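You operate a simulated robot arm through the tools that you are given. There is no shell and no other tool. Be economical: measure what you need, move in short steps, check, and stop when the job is done.

You run a simulated robot arm. Do the job below in one go: nothing can be reset, and whatever is moved stays where it is left.

JOB
Take the load off the rollers: all three screws to 0, rollers open.
Fine: free the lock lever and leave it free.
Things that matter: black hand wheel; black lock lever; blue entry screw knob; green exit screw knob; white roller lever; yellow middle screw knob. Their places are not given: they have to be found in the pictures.

The check looks at the end state, three seconds after you hand in, the way a careful person would. Anything else that was tipped, shoved, dropped, spilled or broken makes it a failure.

ROBOT AND FRAMES
A 6-joint arm with a two-finger parallel gripper, fixed in place. Base frame: the origin is at the foot of the arm, x ahead of it, y to its left, z up; the work surface is at about z = 0.82. Readings come in m, degrees, newtons and seconds.
With the tool pointing down near the work surface it reaches from about 0.26 to 0.68 m from the base axis. Its first joint turns from -66.0 to 66.0 degrees. Payload 2.9 kg.
The tool frame sits at the grasp point between the pads (the TCP): z along the fingers, y along the line on which they close. The tips reach 0.03 m beyond it. The gripper opens to 0.11 m. The fingers are 0.02 m wide and 0.01 m thick; the gripper's body (0.048 by 0.112 m) begins 0.055 m behind the TCP.
Orientation is told as [roll, pitch, yaw] about the base's x, y, z axes, in that order, counted from this pose: with the fingers straight down and closing along the base's y, the tool's x points along the base's -x, its y along +y and its z along -z.

CONTROLS
- The arm moves only by the tool nudge_tool. Its arguments are lists of equal length, an entry for each row: "rot": the turn, a rotation vector about the base's x, y, z in degrees, a list of three; "delta_pos": the shift along the base's x, y, z in m, a list of three; "gripper": the opening in per cent of the stroke, from 0 (shut) to 100 (fully open). In form: {"rot": [[rx, ry, rz], ...], "delta_pos": [[tx, ty, tz], ...], "gripper": [gripper, ...]}. A call has 1 to 12 rows; each row shifts and turns the commanded pose from where the row before left it. A row lasts 0.2 s, in which the tool goes at most 0.05 m and 8.6 degrees; a call with a longer step from one row to the next is refused whole, and so is a gripper value outside its range. Where a pose cannot be reached the arm comes as near as it can. A force on the tool above 70 N (or 10 N above the force at the start of the call, whichever is more), or a blocked arm, ends the call early, and 0.2 s more pass. The fingers move at their own pace (about 0.108 m/s each) and stop on an object; they squeeze with about 34 N. The grip force told is the motor's: it shows also when the fingers shut on nothing. Time passes only in rows, and 0.2 s behind the last, so rows that do not move let the fingers close. It gives the time, the measured TCP pose, the force on the tool (base axes), the opening and the grip force at its end, in the units of the frame above (readings bear some noise), with the torque about the TCP (base axes, N m) and any sound that the robot's microphone picked up.
- Cameras (640 x 400 px; columns grow to the right, rows downward): "scene" is fixed at [0.0881, 0.4394, 1.3943]; the picture's right is [-0.67, -0.74, 0.00], its down [-0.35, 0.32, -0.88] and it looks along [0.65, -0.59, -0.48] (base axes); focal length 214 px, centre (320, 200). "wrist" rides on the gripper at [0.072, 0.017, -0.103] in the tool frame; the picture's right is [-0.23, 0.97, 0.00], its down [-0.76, -0.18, -0.62] and it looks along [-0.61, -0.14, 0.78] (tool axes); focal length 222 px, centre (320, 200).
- get_image(camera): a new picture of that camera. It takes no simulated time.
- measure_at(camera, pixels): for up to 12 pixels [column, row] of the newest picture of that camera ("zoom" is the newest enlarged one), the place [x, y, z] in the base frame of the surface seen there, good to about 0.003 m. It takes no simulated time.
- close_up(camera, box): a new picture of the part [left, top, right, bottom] of that camera's present view, enlarged. It takes no simulated time.
- close_job(): hands the job in; it is judged then, once.

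Go step by step. Measure first, check grasps and placings, and put right what went wrong. The budget is 80 turns and 54 pictures, counting those below and the enlarged ones. Unless the task says otherwise, let go and move clear before handing in, and close with one line.

The tools are called after "Emit:" as name(argument=value, ...) on one line, values as JSON. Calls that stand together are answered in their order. nudge_tool: Moves the arm, as the interface text tells. Its arguments: {"type":"object","properties":{"rot":{"type":"array"},"delta_pos":{"type":"array"},"gripper":{"type":"array"}},"required":["rot","delta_pos","gripper"]} The other tools are called the same way: get_image (camera) takes a picture; measure_at (camera, pixels) gives the place of the surface under pixels of a picture; close_up (camera, box) takes an enlarged picture of a part of a camera's view; close_job () hands the job in.

At the start:

```text
t: 0.0
tool_pos: [0.3883, 0.0008, 1.2784]
orientation: [0.0, 0.0, 0.2]
wrist_force: [-0.1, -0.3, 0.1]
wrist_torque: [-0.02, -0.04, -0.01]
finger_gap: 0.1097
grasp_force: 0.0
```

scene: 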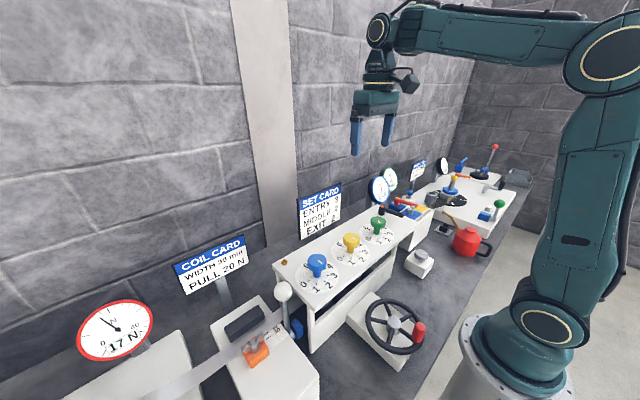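
wrist: 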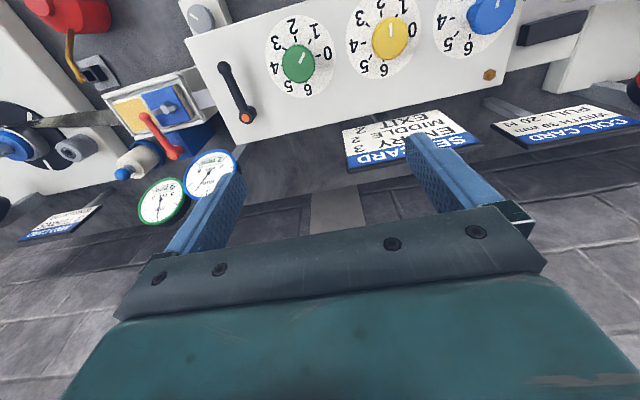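

The pictures show the three knobs on the box top (scene about (317,262), (351,241), (378,223)), a white-balled lever at (284,290), and in the wrist view a black lever with an orange tip at (238,92). I'll enlarge these first.

Emit:
close_up(camera="scene", box=[260, 190, 440, 370])

Emit:
close_up(camera="wrist", box=[180, 0, 540, 180])

Emit:
measure_at(camera="wrist", pixels=[[299, 64], [391, 38], [490, 14], [225, 68], [243, 117], [327, 53], [280, 20], [250, 138], [500, 70], [188, 42], [489, 74]])

Emit:
measure_at(camera="scene", pixels=[[317, 260], [351, 240], [378, 221], [284, 290], [290, 320], [297, 328], [381, 211], [395, 325], [419, 328], [285, 262]])

```text
2.22 times, centred on (350, 280) of scene
```

zoom: 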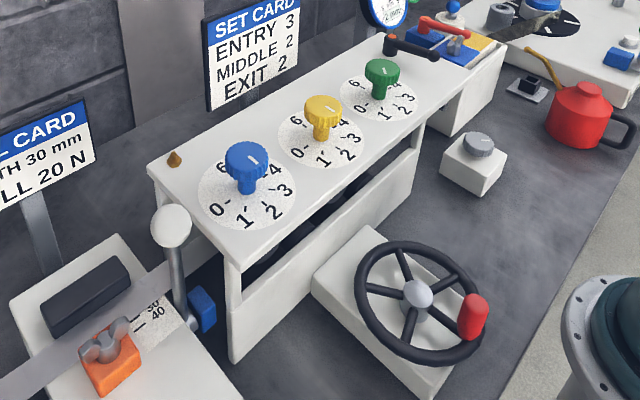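

```text
1.78 times, centred on (360, 90) of wrist
```

zoom: 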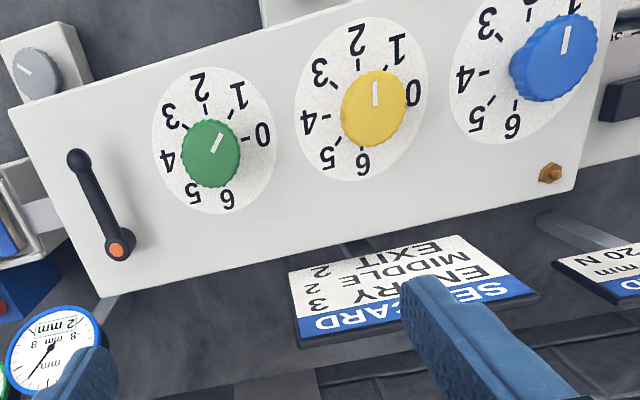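

```text
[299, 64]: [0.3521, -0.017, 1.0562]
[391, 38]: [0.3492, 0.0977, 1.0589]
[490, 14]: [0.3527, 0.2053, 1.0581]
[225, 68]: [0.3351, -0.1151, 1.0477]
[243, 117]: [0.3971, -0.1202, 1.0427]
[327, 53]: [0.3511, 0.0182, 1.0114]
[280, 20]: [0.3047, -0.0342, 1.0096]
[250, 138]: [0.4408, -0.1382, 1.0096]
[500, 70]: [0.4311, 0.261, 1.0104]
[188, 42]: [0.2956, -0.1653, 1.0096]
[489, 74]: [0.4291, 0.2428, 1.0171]
```

```text
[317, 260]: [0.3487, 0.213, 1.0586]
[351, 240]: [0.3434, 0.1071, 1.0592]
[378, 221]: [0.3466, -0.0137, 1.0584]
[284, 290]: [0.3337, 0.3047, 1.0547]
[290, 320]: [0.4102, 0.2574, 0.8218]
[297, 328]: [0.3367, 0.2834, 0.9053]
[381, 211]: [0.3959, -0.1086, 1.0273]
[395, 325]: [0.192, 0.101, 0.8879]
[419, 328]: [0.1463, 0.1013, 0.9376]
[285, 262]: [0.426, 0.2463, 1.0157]
```

Knobs stand at x≈0.35, y≈-0.015/0.10/0.21 with tops at z≈1.059; the lock lever pivots near (0.397,-0.12). I'll move lower and to the side for closer views.

Emit:
nudge_tool(rot=[[0, 0, 0], [0, 0, 0], [0, 0, 0], [0, 0, 0]], delta_pos=[[-0.02, -0.02, -0.03], [-0.02, -0.02, -0.03], [-0.01, -0.02, -0.03], [0, 0, 0]], gripper=[100, 100, 100, 100])

Emit:
close_up(camera="wrist", box=[100, 0, 580, 300])

Emit:
close_up(camera="scene", box=[200, 260, 330, 400])

Emit:
close_up(camera="scene", box=[350, 170, 440, 240])

```text
t: 1.0
tool_pos: [0.3354, -0.059, 1.1897]
orientation: [0.0, 0.0, 0.0]
wrist_force: [0.7, -0.5, -0.7]
wrist_torque: [-0.01, -0.01, 0.0]
finger_gap: 0.1098
grasp_force: 0.0
```

```text
1.33 times, centred on (340, 150) of wrist
```

zoom: 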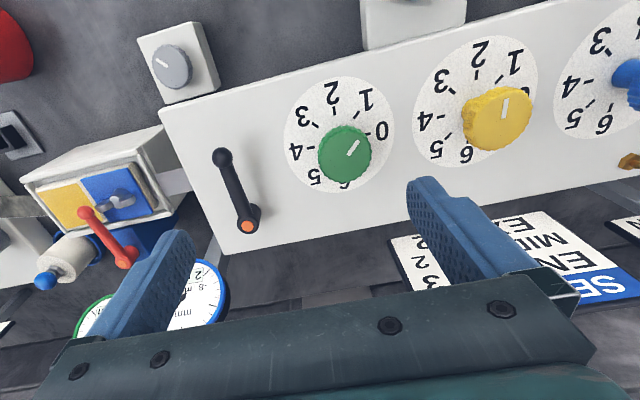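

```text
2.86 times, centred on (265, 330) of scene
```

zoom: 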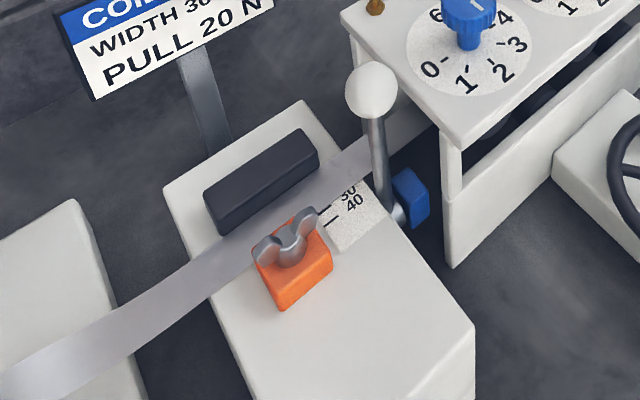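

```text
5.71 times, centred on (395, 205) of scene
```

zoom: 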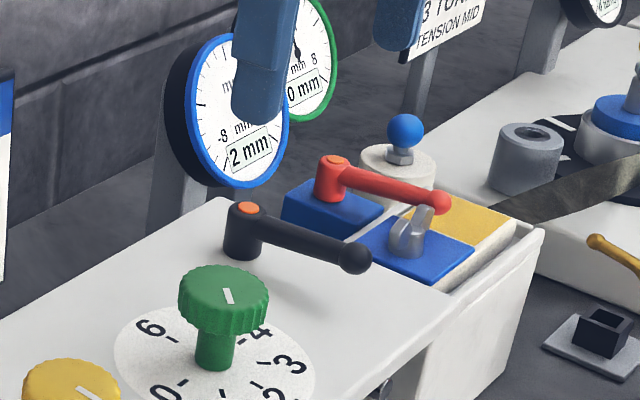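

The lock lever pivots at its orange-capped end near (0.397,-0.12), with the handle pointing toward -x; it's not clear which way is free. I'll enlarge the knobs for pointer readings and measure the lever.

Emit:
close_up(camera="wrist", box=[200, 30, 520, 190])

Emit:
measure_at(camera="zoom", pixels=[[135, 176], [170, 260], [182, 270], [290, 190], [250, 195], [320, 188], [290, 160], [290, 225], [140, 200]])

```text
2.00 times, centred on (360, 110) of wrist
```

zoom: 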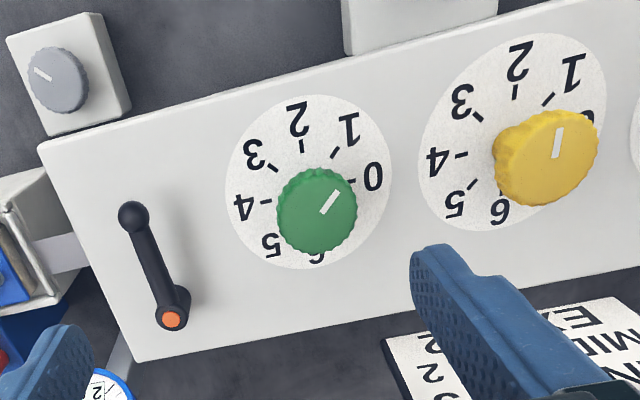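

```text
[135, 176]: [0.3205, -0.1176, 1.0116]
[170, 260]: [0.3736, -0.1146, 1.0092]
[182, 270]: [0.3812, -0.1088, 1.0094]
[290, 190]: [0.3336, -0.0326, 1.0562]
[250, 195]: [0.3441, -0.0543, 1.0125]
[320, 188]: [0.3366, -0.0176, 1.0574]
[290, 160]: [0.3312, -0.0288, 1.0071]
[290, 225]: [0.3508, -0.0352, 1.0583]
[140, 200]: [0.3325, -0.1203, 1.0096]
```

The green pointer reads about 1 and yellow about 2. I'll measure the lever itself and the knob edges in this zoom.

Emit:
measure_at(camera="zoom", pixels=[[132, 216], [150, 260], [172, 318], [280, 212], [354, 206], [315, 172], [318, 246], [548, 120], [555, 190], [500, 165], [595, 150], [316, 211]])

```text
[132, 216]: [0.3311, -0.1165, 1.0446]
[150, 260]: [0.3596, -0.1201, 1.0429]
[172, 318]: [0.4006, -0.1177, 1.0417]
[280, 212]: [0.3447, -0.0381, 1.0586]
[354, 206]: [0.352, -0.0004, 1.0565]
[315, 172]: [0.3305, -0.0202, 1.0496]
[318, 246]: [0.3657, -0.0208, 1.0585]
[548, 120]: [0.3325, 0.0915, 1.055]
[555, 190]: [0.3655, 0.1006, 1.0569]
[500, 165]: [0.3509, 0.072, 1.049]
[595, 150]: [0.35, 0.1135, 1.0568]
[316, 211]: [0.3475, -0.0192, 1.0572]
```

Green knob centre is about (0.349,-0.019), radius 0.02. I'll descend on it and grip to test gently whether the screws are locked.

Emit:
nudge_tool(rot=[[0, 0, 0], [0, 0, 0], [0, 0, 0], [0, 0, 0], [0, 0, 0], [0, 0, 0], [0, 0, 0], [0, 0, 0]], delta_pos=[[0.014, 0.04, -0.02], [0, 0, -0.04], [0, 0, -0.04], [0, 0, -0.03], [0, 0, -0.008], [0, 0, 0], [0, 0, 0], [0, 0, 0]], gripper=[70, 70, 70, 70, 70, 20, 20, 20])

Emit:
get_image(camera="wrist")

```text
t: 2.8
tool_pos: [0.3512, -0.0197, 1.0513]
orientation: [0.0, 0.1, 0.1]
wrist_force: [-1.3, 0.4, -7.9]
wrist_torque: [-0.06, -0.99, 0.0]
finger_gap: 0.0396
grasp_force: 44.7
```

```text
45 pictures are left
```

wrist: 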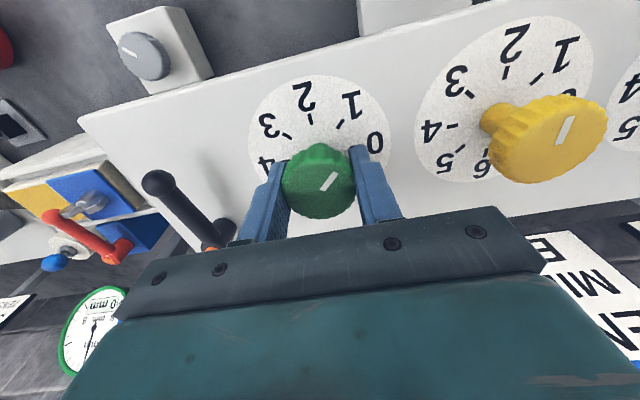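

Gripped at gap 0.0396, pointer still toward 1. I'll turn 10° clockwise as a test and watch torque about z.

Emit:
nudge_tool(rot=[[0, 0, -4], [0, 0, -4], [0, 0, -2], [0, 0, 0]], delta_pos=[[0, 0, 0], [0, 0, 0], [0, 0, 0], [0, 0, 0]], gripper=[20, 20, 20, 20])

Emit:
get_image(camera="wrist")

```text
t: 3.8
tool_pos: [0.3515, -0.0195, 1.051]
orientation: [0.2, 0.1, -9.9]
wrist_force: [-4.5, 6.9, -6.3]
wrist_torque: [-0.22, -0.03, 0.59]
finger_gap: 0.0412
grasp_force: 44.9
```

```text
44 pictures are left
```

wrist: 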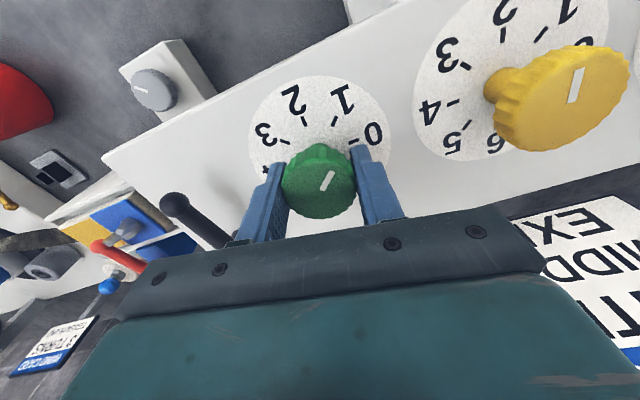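

The knob slipped in the pads (pointer rotated relative to the fingers, 0.59 N m reaction), so the screws are locked. I'll release, rise, straighten, and prepare to push the lock lever.

Emit:
nudge_tool(rot=[[0, 0, 0], [0, 0, 0], [0, 0, 5], [0, 0, 5], [0, 0, 0], [0, 0, 0], [0, 0, 0], [0, 0, 0], [0, 0, 0]], delta_pos=[[0, 0, 0], [0, 0, 0.02], [0, 0, 0.03], [0, 0, 0.03], [0, -0.05, 0.0], [-0.012, -0.006, -0.01], [0, 0, -0.03], [0, 0, -0.03], [0, 0, -0.01]], gripper=[60, 60, 60, 10, 0, 0, 0, 0, 0])

Emit:
get_image(camera="wrist")

Emit:
close_up(camera="scene", box=[330, 170, 450, 250])

```text
t: 5.8
tool_pos: [0.3392, -0.0792, 1.051]
orientation: [0.0, -0.1, 0.2]
wrist_force: [0.2, 0.2, 0.2]
wrist_torque: [0.02, 0.03, 0.01]
finger_gap: 0.0002
grasp_force: 33.4
```

```text
43 pictures are left
```

wrist: 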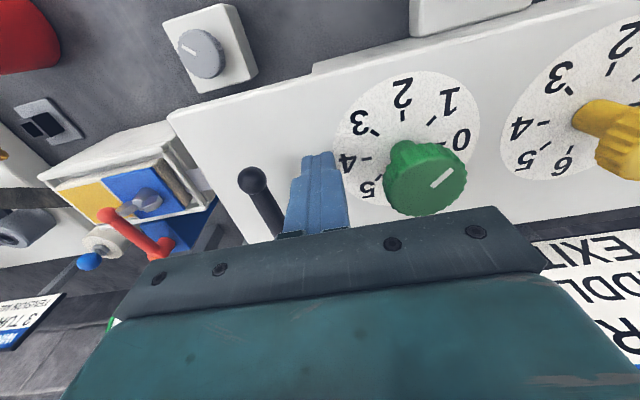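

```text
5.00 times, centred on (390, 210) of scene
```

zoom: 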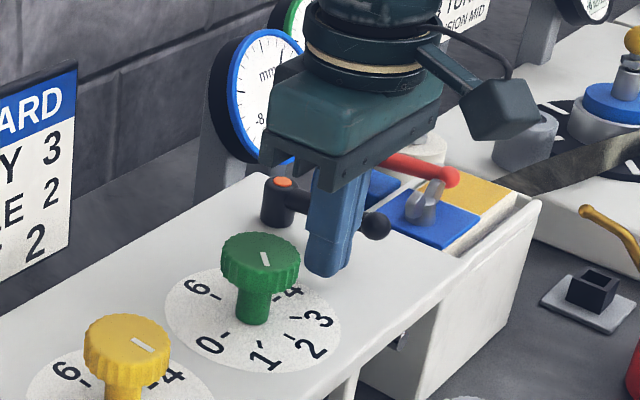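

Closed fingers are beside the handle on its +y side. I'll push gently toward -y (counter-clockwise, the usual loosening direction).

Emit:
nudge_tool(rot=[[0, 0, 0], [0, 0, 0], [0, 0, 0], [0, 0, 0], [0, 0, 0], [0, 0, 0]], delta_pos=[[0, -0.012, 0], [0, -0.006, 0], [0, -0.005, 0], [0, -0.005, 0], [0, -0.005, 0], [0, 0, 0]], gripper=[0, 0, 0, 0, 0, 0])

Emit:
get_image(camera="wrist")

```text
t: 7.2
tool_pos: [0.3403, -0.11, 1.0517]
orientation: [0.1, -0.1, 0.0]
wrist_force: [0.3, -0.3, 0.4]
wrist_torque: [0.02, 0.02, -0.03]
finger_gap: 0.0
grasp_force: 34.5
```

```text
41 pictures are left
```

wrist: 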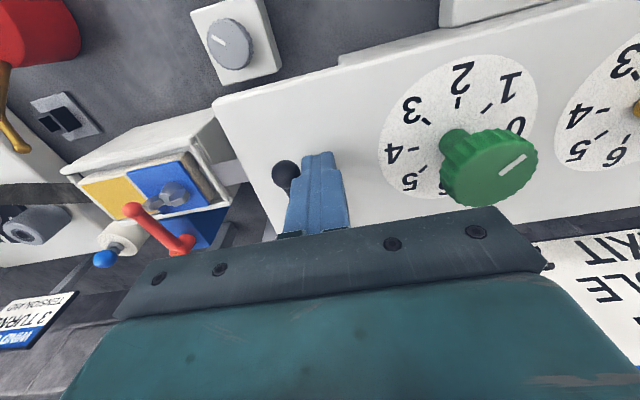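

Almost no force yet; the lever ball (286,175) still just left of the fingers. I'll continue.

Emit:
nudge_tool(rot=[[0, 0, 0], [0, 0, 0], [0, 0, 0], [0, 0, 0]], delta_pos=[[0, -0.005, 0], [0, -0.005, 0], [0, -0.005, 0], [0, 0, 0]], gripper=[0, 0, 0, 0])

Emit:
get_image(camera="wrist")

```text
t: 8.2
tool_pos: [0.3395, -0.1239, 1.0503]
orientation: [0.0, 0.0, 0.0]
wrist_force: [-0.5, 0.3, -0.5]
wrist_torque: [0.01, -0.02, 0.0]
finger_gap: 0.0
grasp_force: 34.2
```

```text
40 pictures are left
```

wrist: 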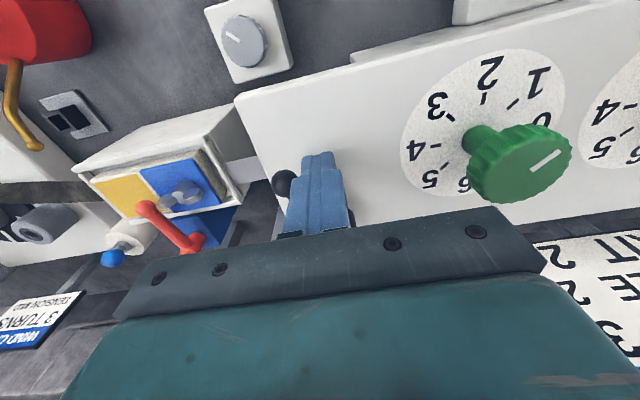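

The lever is following the fingers with hardly any force. Before pushing further I'll check the heights of the neighbouring red lever device.

Emit:
measure_at(camera="wrist", pixels=[[190, 243], [147, 208], [180, 190], [128, 235], [112, 258], [282, 183], [240, 100], [240, 190], [272, 215]])

Emit:
nudge_tool(rot=[[0, 0, 0], [0, 0, 0], [0, 0, 0], [0, 0, 0], [0, 0, 0]], delta_pos=[[0.001, -0.006, 0], [0.001, -0.006, 0], [0.002, -0.006, 0], [0.002, -0.006, 0], [0, 0, 0]], gripper=[0, 0, 0, 0, 0])

Emit:
get_image(camera="wrist")

```text
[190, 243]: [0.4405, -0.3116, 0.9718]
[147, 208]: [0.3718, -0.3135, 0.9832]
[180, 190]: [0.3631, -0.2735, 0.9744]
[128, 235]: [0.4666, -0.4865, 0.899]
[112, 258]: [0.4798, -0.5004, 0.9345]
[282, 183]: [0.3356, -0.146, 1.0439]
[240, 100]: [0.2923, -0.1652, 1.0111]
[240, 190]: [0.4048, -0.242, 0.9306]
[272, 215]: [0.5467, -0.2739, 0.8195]
```

```text
t: 9.4
tool_pos: [0.3461, -0.1494, 1.051]
orientation: [0.0, -0.1, 0.0]
wrist_force: [-0.1, 0.7, 0.4]
wrist_torque: [0.03, -0.01, 0.0]
finger_gap: 0.0
grasp_force: 33.8
```

```text
39 pictures are left
```

wrist: 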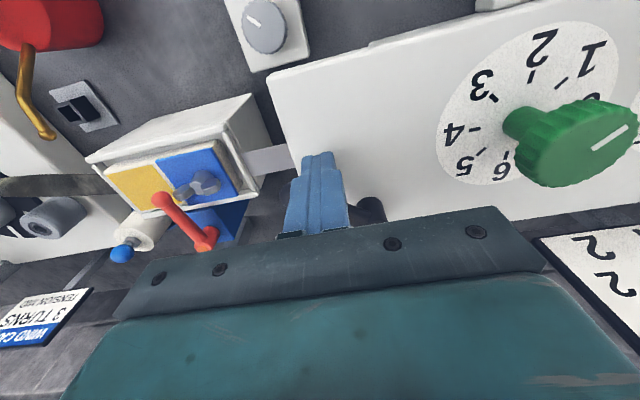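

The neighbours are all below z≈0.99, so the fingers at 1.02 are clear. I'll continue the arc.

Emit:
nudge_tool(rot=[[0, 0, 0], [0, 0, 0], [0, 0, 0], [0, 0, 0], [0, 0, 0], [0, 0, 0], [0, 0, 0]], delta_pos=[[0.003, -0.005, 0], [0.005, -0.006, 0], [0.006, -0.005, 0], [0.006, -0.005, 0], [0.007, -0.003, 0], [0.007, -0.001, 0], [0, 0, 0]], gripper=[0, 0, 0, 0, 0, 0, 0])

Emit:
close_up(camera="scene", box=[330, 170, 450, 250])

```text
t: 11.0
tool_pos: [0.379, -0.1728, 1.049]
orientation: [0.0, 0.0, 0.1]
wrist_force: [0.9, -0.6, -0.1]
wrist_torque: [-0.02, -0.01, -0.01]
finger_gap: 0.0003
grasp_force: 34.2
```

```text
5.00 times, centred on (390, 210) of scene
```

zoom: 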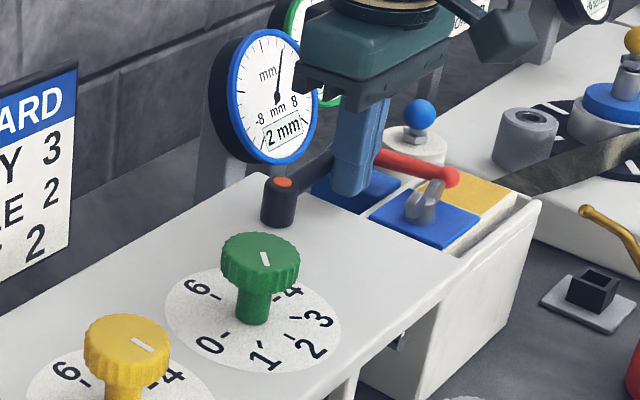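

The lever now points about -y, with no stop felt yet. I'll push a little further in +x to find the end stop.

Emit:
nudge_tool(rot=[[0, 0, 0], [0, 0, 0], [0, 0, 0], [0, 0, 0], [0, 0, 0]], delta_pos=[[0.004, 0, 0], [0.004, 0, 0], [0.004, 0, 0], [0.004, 0, 0], [0, 0, 0]], gripper=[0, 0, 0, 0, 0])

Emit:
get_image(camera="wrist")

```text
t: 12.1
tool_pos: [0.3822, -0.1734, 1.0494]
orientation: [0.6, 2.2, -1.0]
wrist_force: [-31.1, -0.6, 4.6]
wrist_torque: [0.26, -0.43, 0.01]
finger_gap: 0.0
grasp_force: 33.6
stopped in row 5: the force on the tool passed its limit at 71 N (the readings are from after the stop); the commanded pose is now the measured one
```

```text
37 pictures are left
```

wrist: 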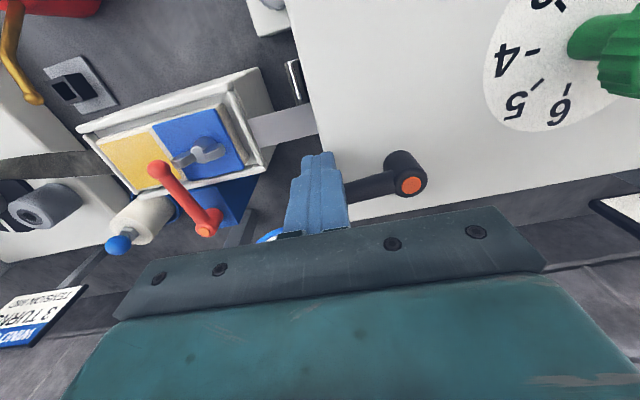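

The lever hit its end stop at about 90°, so it is at the far end of its travel. I'll back off, lift and level the tool.

Emit:
nudge_tool(rot=[[0, 0, 0], [0, 0, 0], [0, 0, 0], [-0.6, -2.2, 1.0], [0, 0, 0], [0, 0, 0]], delta_pos=[[-0.01, 0, 0], [-0.01, 0, 0], [0, 0, 0.03], [0, 0, 0.03], [0, 0.03, 0.02], [0, 0.03, 0.02]], gripper=[0, 0, 0, 0, 20, 70])

Emit:
get_image(camera="wrist")

```text
t: 13.5
tool_pos: [0.3678, -0.1134, 1.1516]
orientation: [-0.2, -0.8, 0.4]
wrist_force: [-0.8, 0.7, 0.5]
wrist_torque: [0.0, 0.02, -0.04]
finger_gap: 0.077
grasp_force: 0.0
```

```text
36 pictures are left
```

wrist: 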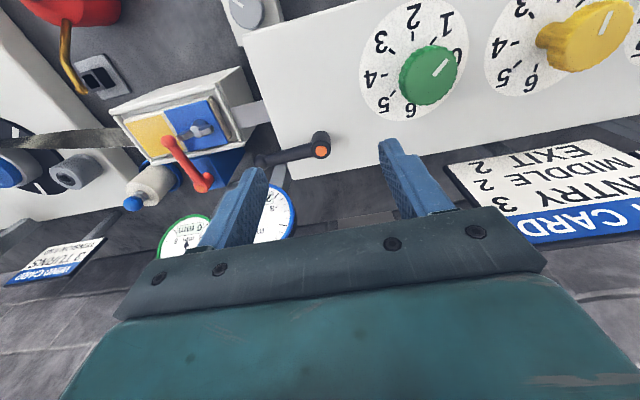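

The lock lever stays at its new position, handle toward -y. Now I'll grip the green knob again.

Emit:
nudge_tool(rot=[[0.2, 0.8, -0.4], [0, 0, 0], [0, 0, 0], [0, 0, 0], [0, 0, 0], [0, 0, 0], [0, 0, 0], [0, 0, 0]], delta_pos=[[-0.009, 0.047, 0], [-0.009, 0.047, 0], [0, 0, -0.04], [0, 0, -0.04], [0, 0, -0.02], [0, 0, 0], [0, 0, 0], [0, 0, 0]], gripper=[70, 70, 70, 70, 70, 20, 20, 20])

Emit:
nudge_tool(rot=[[0, 0, -5], [0, 0, -5], [0, 0, -5], [0, 0, 0]], delta_pos=[[0, 0, 0], [0, 0, 0], [0, 0, 0], [0, 0, 0]], gripper=[20, 20, 20, 20])

Emit:
close_up(camera="wrist", box=[220, 50, 420, 250])

```text
t: 15.3
tool_pos: [0.351, -0.0196, 1.0494]
orientation: [0.0, 0.1, -0.1]
wrist_force: [0.1, 2.6, -6.4]
wrist_torque: [-0.24, -1.18, 0.02]
finger_gap: 0.0394
grasp_force: 44.3
```

```text
t: 16.3
tool_pos: [0.3505, -0.0196, 1.0486]
orientation: [-0.1, 0.1, -15.3]
wrist_force: [1.1, -4.6, -16.2]
wrist_torque: [-0.33, -1.13, -0.05]
finger_gap: 0.0395
grasp_force: 44.9
```

```text
2.00 times, centred on (320, 150) of wrist
```

zoom: 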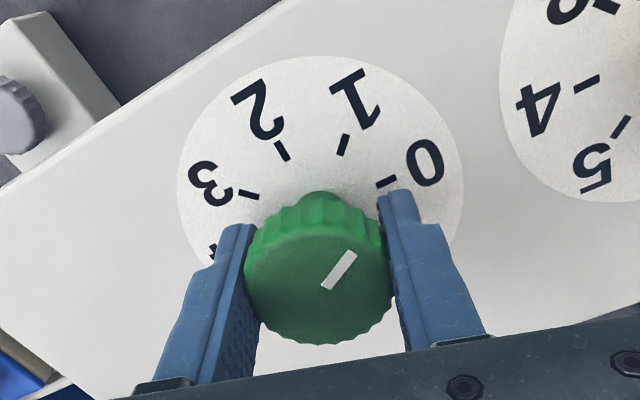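

The green knob now turns freely (torque about z near 0), confirming the lever is free. I'll turn another 25°, then check the pointer.

Emit:
nudge_tool(rot=[[0, 0, -5], [0, 0, -5], [0, 0, -5], [0, 0, -5], [0, 0, -5], [0, 0, 0]], delta_pos=[[0, 0, 0], [0, 0, 0], [0, 0, 0], [0, 0, 0], [0, 0, 0], [0, 0, 0]], gripper=[20, 20, 20, 20, 20, 20])

Emit:
close_up(camera="wrist", box=[220, 50, 420, 250])

```text
t: 17.7
tool_pos: [0.3495, -0.0194, 1.0498]
orientation: [-0.2, 0.2, -40.2]
wrist_force: [-9.8, -16.9, -11.2]
wrist_torque: [0.28, 0.48, 0.0]
finger_gap: 0.0394
grasp_force: 45.0
```

```text
2.00 times, centred on (320, 150) of wrist
```

zoom: 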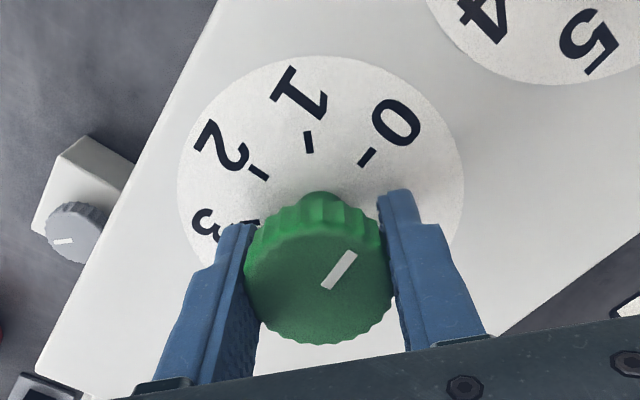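

The pointer (325,287)-(353,252) looks a few degrees short of the 0 tick (367,156). I'll go on in small steps and watch for a stop torque.

Emit:
nudge_tool(rot=[[0, 0, -3], [0, 0, -3], [0, 0, 0]], delta_pos=[[0, 0, 0], [0, 0, 0], [0, 0, 0]], gripper=[20, 20, 20])

Emit:
close_up(camera="wrist", box=[220, 50, 420, 250])

Emit:
close_up(camera="scene", box=[340, 200, 420, 260])

```text
t: 18.5
tool_pos: [0.3505, -0.0184, 1.0486]
orientation: [-0.2, 0.1, -46.1]
wrist_force: [-5.9, -21.8, -23.9]
wrist_torque: [0.61, 0.43, 0.29]
finger_gap: 0.0394
grasp_force: 45.1
```

```text
2.00 times, centred on (320, 150) of wrist
```

zoom: 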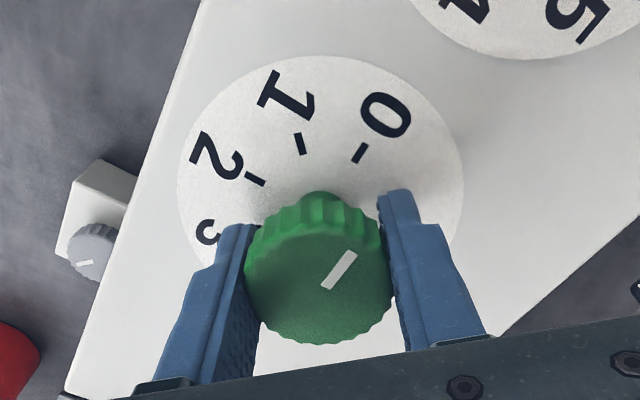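

```text
6.67 times, centred on (380, 230) of scene
```

zoom: 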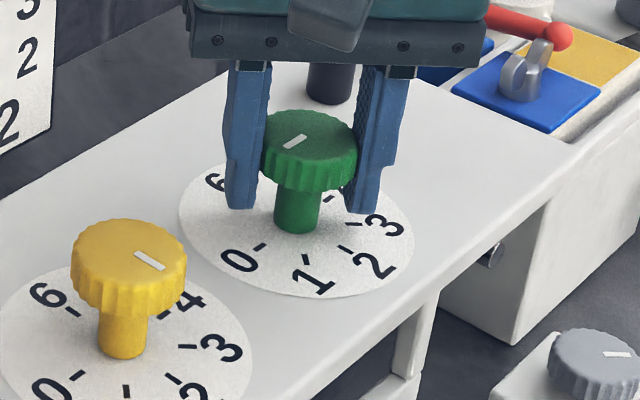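

By computing the rays in the scene view, the green pointer now points exactly along +y, the same as the 0 tick, and torque is rising (stop at 0). I'll release, rise, and pre-rotate to +45° over the yellow knob.

Emit:
nudge_tool(rot=[[0, 0, 0], [0, 0, 0], [0, 0, 0], [0, 0, 8.5], [0, 0, 8.5], [0, 0, 8.5], [0, 0, 8.5], [0, 0, 8.5], [0, 0, 8.5], [0, 0, 8.5], [0, 0, 8.5], [0, 0, 8.5]], delta_pos=[[0, 0, 0], [0, 0, 0.02], [0, 0, 0.03], [0, 0.023, 0.03], [0, 0.023, 0.01], [0, 0.023, 0], [0, 0.023, 0], [0, 0.021, 0], [0, 0, 0], [0, 0, 0], [0, 0, 0], [0, 0, 0]], gripper=[65, 65, 65, 65, 65, 65, 65, 65, 65, 65, 65, 65])

Emit:
nudge_tool(rot=[[0, 0, 8], [0, 0, 6], [0, 0, 0]], delta_pos=[[0, 0, 0], [0, 0, 0], [0, 0, 0]], gripper=[65, 65, 65])

Emit:
close_up(camera="wrist", box=[160, 0, 480, 200])

Emit:
close_up(camera="scene", box=[290, 200, 410, 300])

```text
t: 21.1
tool_pos: [0.3507, 0.0937, 1.1394]
orientation: [0.1, 0.0, 30.6]
wrist_force: [-0.5, 0.0, -0.3]
wrist_torque: [0.01, -0.02, -0.04]
finger_gap: 0.0715
grasp_force: 0.1
```

```text
t: 21.9
tool_pos: [0.3516, 0.0926, 1.1407]
orientation: [-0.1, 0.0, 44.5]
wrist_force: [0.9, -0.3, 0.2]
wrist_torque: [0.0, -0.02, 0.0]
finger_gap: 0.0714
grasp_force: 0.0
```

```text
2.00 times, centred on (320, 100) of wrist
```

zoom: 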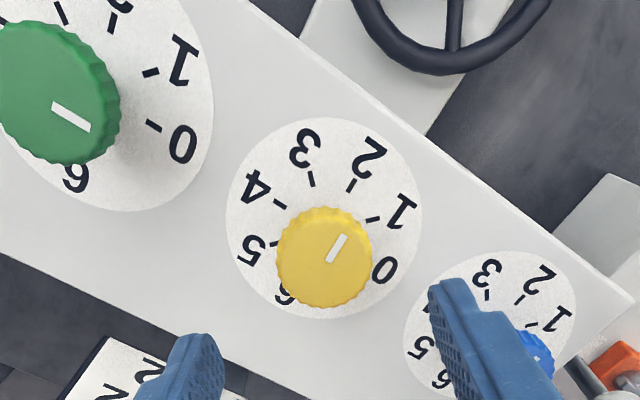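

```text
4.00 times, centred on (350, 250) of scene
```

zoom: 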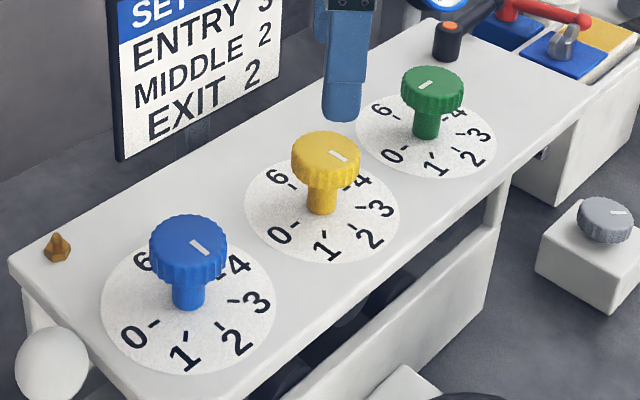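

Green now aligns with its 0 tick. Ray calculations put yellow's pointer near 2.2 and blue's near 2.1; the gripper is centred over yellow, so I'll descend and grip.

Emit:
nudge_tool(rot=[[0, 0, 0], [0, 0, 0], [0, 0, 0], [0, 0, 0], [0, 0, 0], [0, 0, 0], [0, 0, 0]], delta_pos=[[-0.001, 0, -0.04], [0, 0, -0.03], [0, 0, -0.02], [0, 0, 0], [0, 0, 0], [0, 0, 0], [0, 0, 0]], gripper=[65, 65, 65, 65, 20, 20, 20])

Emit:
nudge_tool(rot=[[0, 0, -8], [0, 0, -8], [0, 0, -8], [0, 0, -8], [0, 0, -8], [0, 0, -8], [0, 0, -8], [0, 0, -8], [0, 0, -8], [0, 0, -8], [0, 0, -5], [0, 0, 0]], delta_pos=[[0, 0, 0], [0, 0, 0], [0, 0, 0], [0, 0, 0], [0, 0, 0], [0, 0, 0], [0, 0, 0], [0, 0, 0], [0, 0, 0], [0, 0, 0], [0, 0, 0], [0, 0, 0]], gripper=[20, 20, 20, 20, 20, 20, 20, 20, 20, 20, 20, 20])

Emit:
close_up(camera="wrist", box=[220, 50, 420, 250])

Emit:
close_up(camera="scene", box=[310, 210, 390, 270])

```text
t: 23.5
tool_pos: [0.3504, 0.0947, 1.0489]
orientation: [0.1, 0.1, 44.7]
wrist_force: [-10.0, 12.8, -5.5]
wrist_torque: [0.53, -0.37, -0.04]
finger_gap: 0.0395
grasp_force: 45.0
```

```text
t: 26.1
tool_pos: [0.3497, 0.0962, 1.0493]
orientation: [0.0, 0.1, -40.3]
wrist_force: [-1.9, 29.5, -25.7]
wrist_torque: [-0.07, 0.27, 0.02]
finger_gap: 0.0398
grasp_force: 45.2
```

```text
2.00 times, centred on (320, 150) of wrist
```

zoom: 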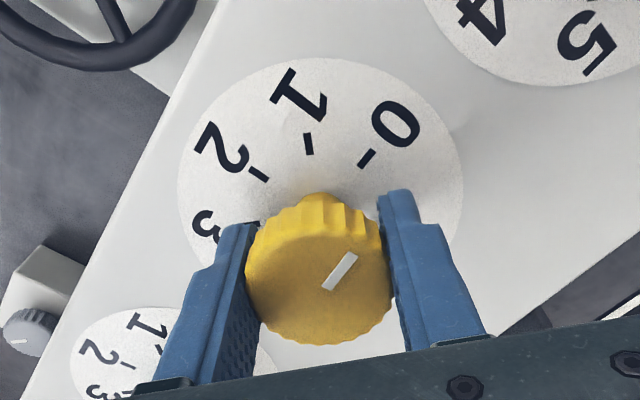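

```text
6.67 times, centred on (350, 240) of scene
```

zoom: 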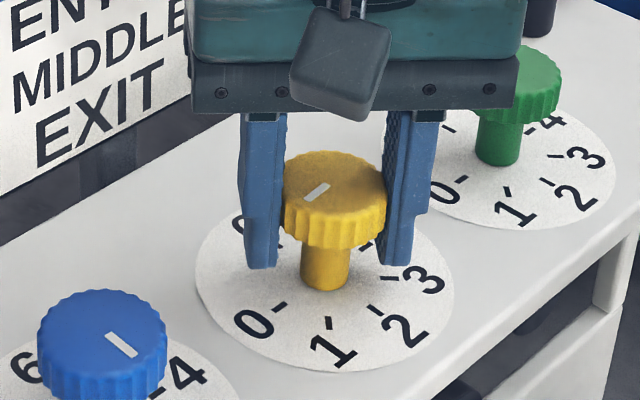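

At yaw -40 yellow looks just like green did there (about 6° left), with a 29 N side force, so I'll shift y by +0.003 and turn 6° more.

Emit:
nudge_tool(rot=[[0, 0, -3], [0, 0, -3], [0, 0, 0]], delta_pos=[[0, 0.003, -0.001], [0, 0, 0], [0, 0, 0]], gripper=[20, 20, 20])

Emit:
close_up(camera="scene", box=[310, 210, 390, 270])

```text
t: 26.9
tool_pos: [0.3484, 0.0956, 1.0494]
orientation: [0.1, -0.2, -46.7]
wrist_force: [0.0, -3.8, 0.4]
wrist_torque: [0.82, 0.61, 0.42]
finger_gap: 0.0393
grasp_force: 44.4
```

```text
6.67 times, centred on (350, 240) of scene
```

zoom: 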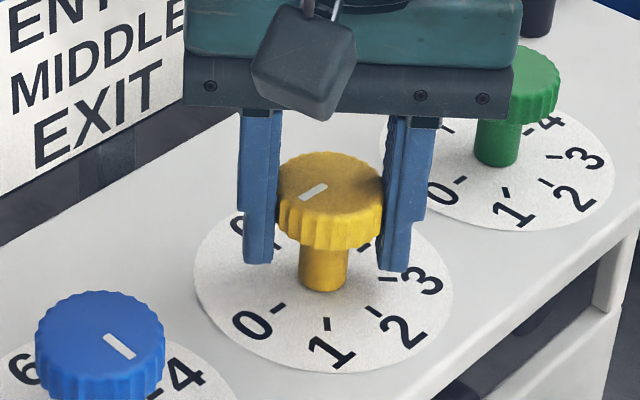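

Torque about z rose to 0.42 (end stop) and the yellow pointer is along +y, i.e. 0. On to blue: release, rise, rotate back to +45° and shift to y≈0.207.

Emit:
nudge_tool(rot=[[0, 0, 0], [0, 0, 0], [0, 0, 0], [0, 0, 8.5], [0, 0, 8.5], [0, 0, 8.5], [0, 0, 8.5], [0, 0, 8.5], [0, 0, 8.5], [0, 0, 8.5], [0, 0, 8.5], [0, 0, 8.5]], delta_pos=[[0, 0, 0], [0, 0, 0.02], [0, 0, 0.03], [0, 0.023, 0.03], [0, 0.023, 0.01], [0, 0.023, 0], [0, 0.023, 0], [0.002, 0.02, 0], [0, 0, 0], [0, 0, 0], [0, 0, 0], [0, 0, 0]], gripper=[65, 65, 65, 65, 65, 65, 65, 65, 65, 65, 65, 65])

Emit:
nudge_tool(rot=[[0, 0, 8], [0, 0, 7], [0, 0, 0]], delta_pos=[[0, 0, 0], [0, 0, 0], [0, 0, 0]], gripper=[65, 65, 65])

Emit:
get_image(camera="wrist")

```text
t: 29.5
tool_pos: [0.3523, 0.2088, 1.1379]
orientation: [0.0, 0.0, 30.1]
wrist_force: [0.6, 0.0, -0.7]
wrist_torque: [0.01, -0.01, 0.0]
finger_gap: 0.0715
grasp_force: 0.0
```

```text
t: 30.3
tool_pos: [0.3524, 0.2087, 1.1385]
orientation: [-0.1, -0.1, 45.0]
wrist_force: [0.1, 0.7, 0.2]
wrist_torque: [-0.04, -0.01, 0.03]
finger_gap: 0.0713
grasp_force: 0.0
```

```text
26 pictures are left
```

wrist: 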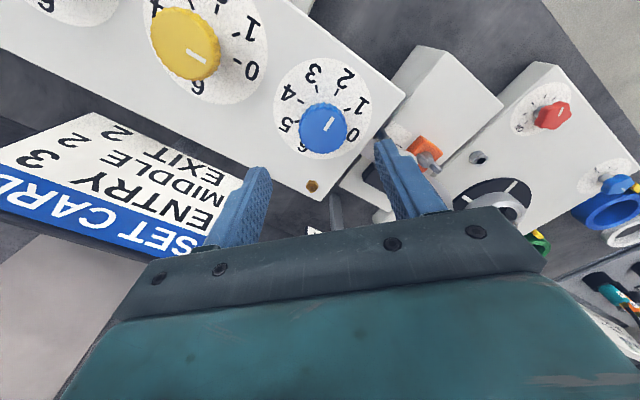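

The blue knob at (322,127) sits where yellow did at the same stage, so it's centred. Descend, grip, and turn 85°.

Emit:
nudge_tool(rot=[[0, 0, 0], [0, 0, 0], [0, 0, 0], [0, 0, 0], [0, 0, 0], [0, 0, 0], [0, 0, 0]], delta_pos=[[-0.001, 0, -0.04], [0, 0, -0.03], [0, 0, -0.018], [0, 0, 0], [0, 0, 0], [0, 0, 0], [0, 0, 0]], gripper=[65, 65, 65, 65, 20, 20, 20])

Emit:
nudge_tool(rot=[[0, 0, -8], [0, 0, -8], [0, 0, -8], [0, 0, -8], [0, 0, -8], [0, 0, -8], [0, 0, -8], [0, 0, -8], [0, 0, -8], [0, 0, -8], [0, 0, -5], [0, 0, 0]], delta_pos=[[0, 0, 0], [0, 0, 0], [0, 0, 0], [0, 0, 0], [0, 0, 0], [0, 0, 0], [0, 0, 0], [0, 0, 0], [0, 0, 0], [0, 0, 0], [0, 0, 0], [0, 0, 0]], gripper=[20, 20, 20, 20, 20, 20, 20, 20, 20, 20, 20, 20])

Emit:
close_up(camera="wrist", box=[220, 50, 420, 250])

```text
t: 31.9
tool_pos: [0.3493, 0.2102, 1.0499]
orientation: [0.1, 0.1, 45.3]
wrist_force: [-20.8, 20.4, -5.5]
wrist_torque: [0.23, -0.8, 0.01]
finger_gap: 0.0395
grasp_force: 44.5
```

```text
t: 34.5
tool_pos: [0.3504, 0.2107, 1.0506]
orientation: [0.0, 0.2, -39.9]
wrist_force: [-23.6, 16.6, -5.9]
wrist_torque: [0.22, 0.12, 0.01]
finger_gap: 0.0393
grasp_force: 44.8
```

```text
2.00 times, centred on (320, 150) of wrist
```

zoom: 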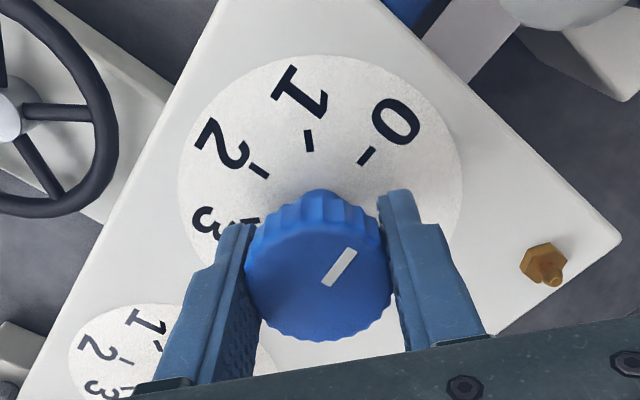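

Same picture as the others at this yaw; I'll ease the side force and turn the last 6°.

Emit:
nudge_tool(rot=[[0, 0, -3], [0, 0, -3], [0, 0, 0]], delta_pos=[[-0.002, 0.002, 0], [0, 0, 0], [0, 0, 0]], gripper=[20, 20, 20])

Emit:
close_up(camera="wrist", box=[220, 50, 420, 250])

```text
t: 35.3
tool_pos: [0.3491, 0.21, 1.0498]
orientation: [0.1, -0.1, -46.2]
wrist_force: [-2.7, -1.5, -0.1]
wrist_torque: [0.81, 1.02, 0.3]
finger_gap: 0.0396
grasp_force: 44.8
```

```text
2.00 times, centred on (320, 150) of wrist
```

zoom: 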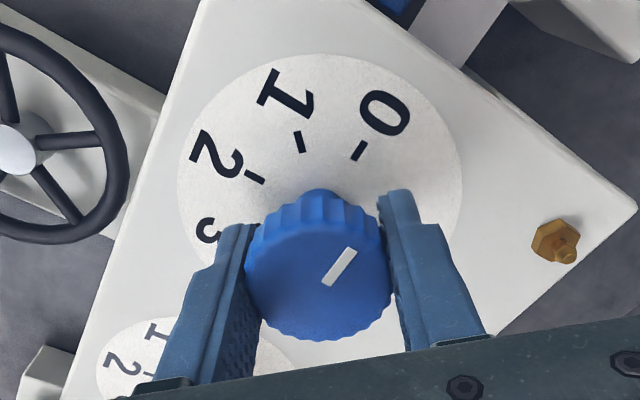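

Torque 0.30 again marks the 0 stop. I'll release, rise, straighten, and check all knobs and the roller lever.

Emit:
nudge_tool(rot=[[0, 0, 0], [0, 0, 0], [0, 0, 0], [0, 0, 8], [0, 0, 8], [0, 0, 8], [0, 0, 8], [0, 0, 8], [0, 0, 6], [0, 0, 0]], delta_pos=[[0, 0, 0], [0, 0, 0.02], [0, 0, 0.04], [0, 0, 0.04], [-0.02, 0, 0.03], [-0.02, 0, 0.03], [-0.02, -0.0, 0.02], [0, 0, 0], [0, 0, 0], [0, 0, 0]], gripper=[65, 65, 65, 65, 65, 65, 65, 65, 65, 65])

Emit:
get_image(camera="wrist")

Emit:
close_up(camera="scene", box=[250, 190, 410, 350])

```text
t: 37.5
tool_pos: [0.2886, 0.2107, 1.2298]
orientation: [-0.1, -0.1, 0.1]
wrist_force: [0.8, 0.7, 0.8]
wrist_torque: [-0.01, 0.01, 0.01]
finger_gap: 0.0716
grasp_force: 0.0
```

```text
23 pictures are left
```

wrist: 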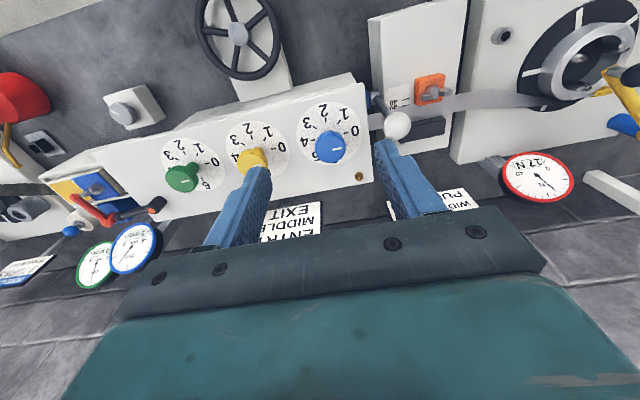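

```text
2.50 times, centred on (330, 270) of scene
```

zoom: 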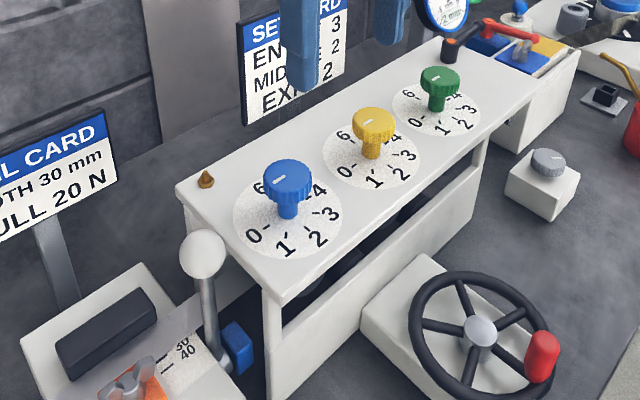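

All three pointers sit on 0 and the lock lever stays free. Now I'll enlarge the roller lever.

Emit:
close_up(camera="scene", box=[262, 270, 326, 350])

Emit:
measure_at(camera="zoom", pixels=[[215, 100], [250, 100], [215, 60], [245, 180], [255, 230], [275, 268], [320, 250], [345, 285], [290, 290], [400, 60], [430, 200]])

Emit:
close_up(camera="wrist", box=[330, 40, 490, 180])

```text
5.00 times, centred on (294, 310) of scene
```

zoom: 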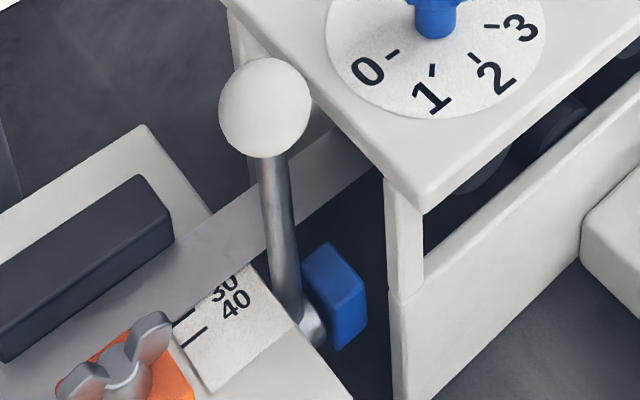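

```text
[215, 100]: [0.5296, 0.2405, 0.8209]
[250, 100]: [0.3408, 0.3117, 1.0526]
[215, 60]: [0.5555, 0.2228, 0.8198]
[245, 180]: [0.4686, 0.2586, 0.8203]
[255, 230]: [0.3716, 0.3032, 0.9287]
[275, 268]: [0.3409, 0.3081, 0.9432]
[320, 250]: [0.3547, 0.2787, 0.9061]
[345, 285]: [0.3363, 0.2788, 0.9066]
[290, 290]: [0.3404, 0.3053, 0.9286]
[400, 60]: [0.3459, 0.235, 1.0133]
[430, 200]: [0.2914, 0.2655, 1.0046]
```

```text
2.86 times, centred on (410, 110) of wrist
```

zoom: 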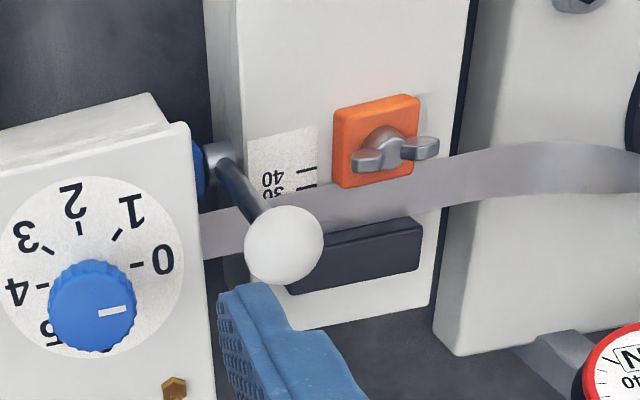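

The white ball lever stands nearly upright on a hub at about (0.34,0.305,0.915), swinging in the x–z plane. I'll measure the ball's edges from the wrist zoom.

Emit:
measure_at(camera="zoom", pixels=[[284, 245], [250, 247], [318, 245], [284, 212], [284, 278], [240, 190], [228, 168], [215, 155], [380, 130], [350, 250], [230, 230], [300, 200]])

```text
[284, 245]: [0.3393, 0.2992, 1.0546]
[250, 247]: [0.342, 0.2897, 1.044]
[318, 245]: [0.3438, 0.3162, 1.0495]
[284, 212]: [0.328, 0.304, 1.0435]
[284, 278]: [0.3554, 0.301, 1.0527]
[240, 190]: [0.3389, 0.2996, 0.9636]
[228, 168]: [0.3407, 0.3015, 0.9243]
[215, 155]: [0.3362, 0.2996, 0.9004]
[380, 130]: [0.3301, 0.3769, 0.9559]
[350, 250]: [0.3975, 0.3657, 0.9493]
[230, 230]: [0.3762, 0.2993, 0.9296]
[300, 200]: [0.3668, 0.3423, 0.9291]
```

The ball centre is about (0.345,0.303,1.042), radius 0.016. I'll descend with the fingers straddling it in y and grip lightly, so it can swivel in the pads.

Emit:
nudge_tool(rot=[[0, 0, 0], [0, 0, 0], [0, 0, 0], [0, 0, 0], [0, 0, 0], [0, 0, 0], [0, 0, 0], [0, 0, 0]], delta_pos=[[0.028, 0.035, -0.015], [0.028, 0.035, -0.015], [0, 0.022, -0.04], [0, 0, -0.04], [0, 0, 0], [0, 0, 0], [0, 0, 0], [0, 0, 0]], gripper=[50, 50, 50, 50, 50, 50, 50, 50])

Emit:
get_image(camera="wrist")

Emit:
close_up(camera="scene", box=[230, 220, 350, 340])

```text
t: 39.3
tool_pos: [0.3423, 0.3016, 1.1211]
orientation: [0.0, 0.0, -0.1]
wrist_force: [0.1, -0.7, 0.5]
wrist_torque: [-0.03, 0.0, 0.0]
finger_gap: 0.0552
grasp_force: 0.1
```

```text
19 pictures are left
```

wrist: 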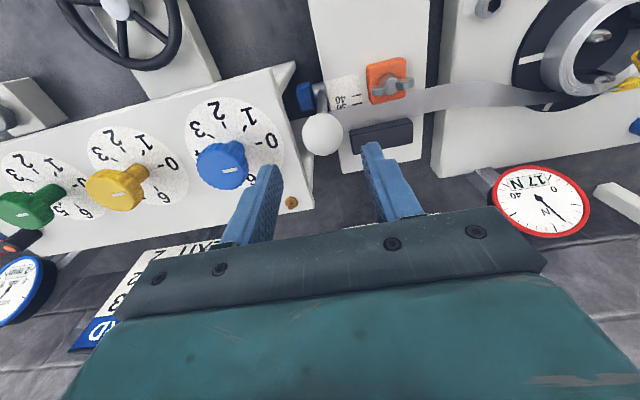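

```text
3.33 times, centred on (290, 280) of scene
```

zoom: 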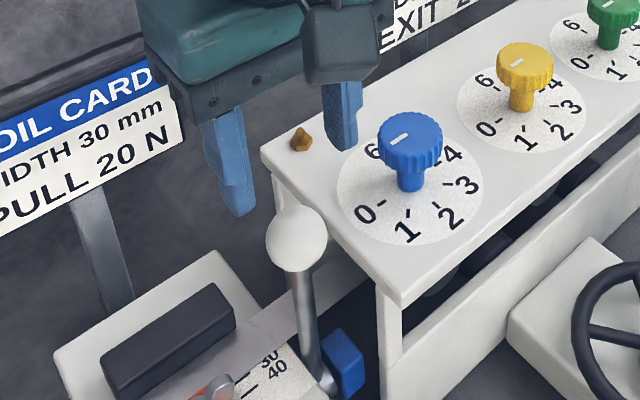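

The ball at (322,134) is centred between the fingers. Descend 0.074 m and close.

Emit:
nudge_tool(rot=[[0, 0, 0], [0, 0, 0], [0, 0, 0], [0, 0, 0], [0, 0, 0], [0, 0, 0], [0, 0, 0]], delta_pos=[[0.002, 0, -0.03], [0, 0, -0.03], [0, 0, -0.014], [0, 0, 0], [0, 0, 0], [0, 0, 0], [0, 0, 0]], gripper=[50, 50, 50, 50, 15, 15, 15])

Emit:
get_image(camera="wrist")

```text
t: 40.9
tool_pos: [0.3456, 0.302, 1.0464]
orientation: [0.1, -0.1, 0.0]
wrist_force: [2.5, 16.2, -6.7]
wrist_torque: [0.2, -0.3, 0.11]
finger_gap: 0.0347
grasp_force: 45.2
```

```text
17 pictures are left
```

wrist: 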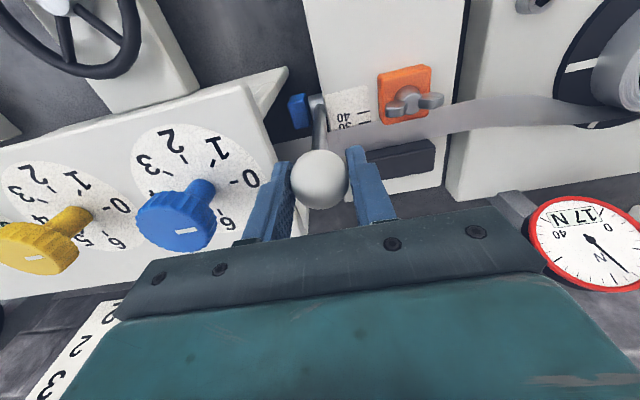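

The ball is gripped (gap 0.0347). I'll try a gentle pull toward -x.

Emit:
nudge_tool(rot=[[0, 0, 0], [0, 0, 0], [0, 0, 0], [0, 0, 0]], delta_pos=[[-0.004, 0.002, 0], [-0.004, 0, 0], [-0.004, 0, 0], [0, 0, 0]], gripper=[15, 15, 15, 15])

```text
t: 41.9
tool_pos: [0.3344, 0.3033, 1.0456]
orientation: [0.0, 0.0, -0.2]
wrist_force: [9.1, -7.3, 1.6]
wrist_torque: [-0.05, -1.35, -0.04]
finger_gap: 0.035
grasp_force: 45.0
```

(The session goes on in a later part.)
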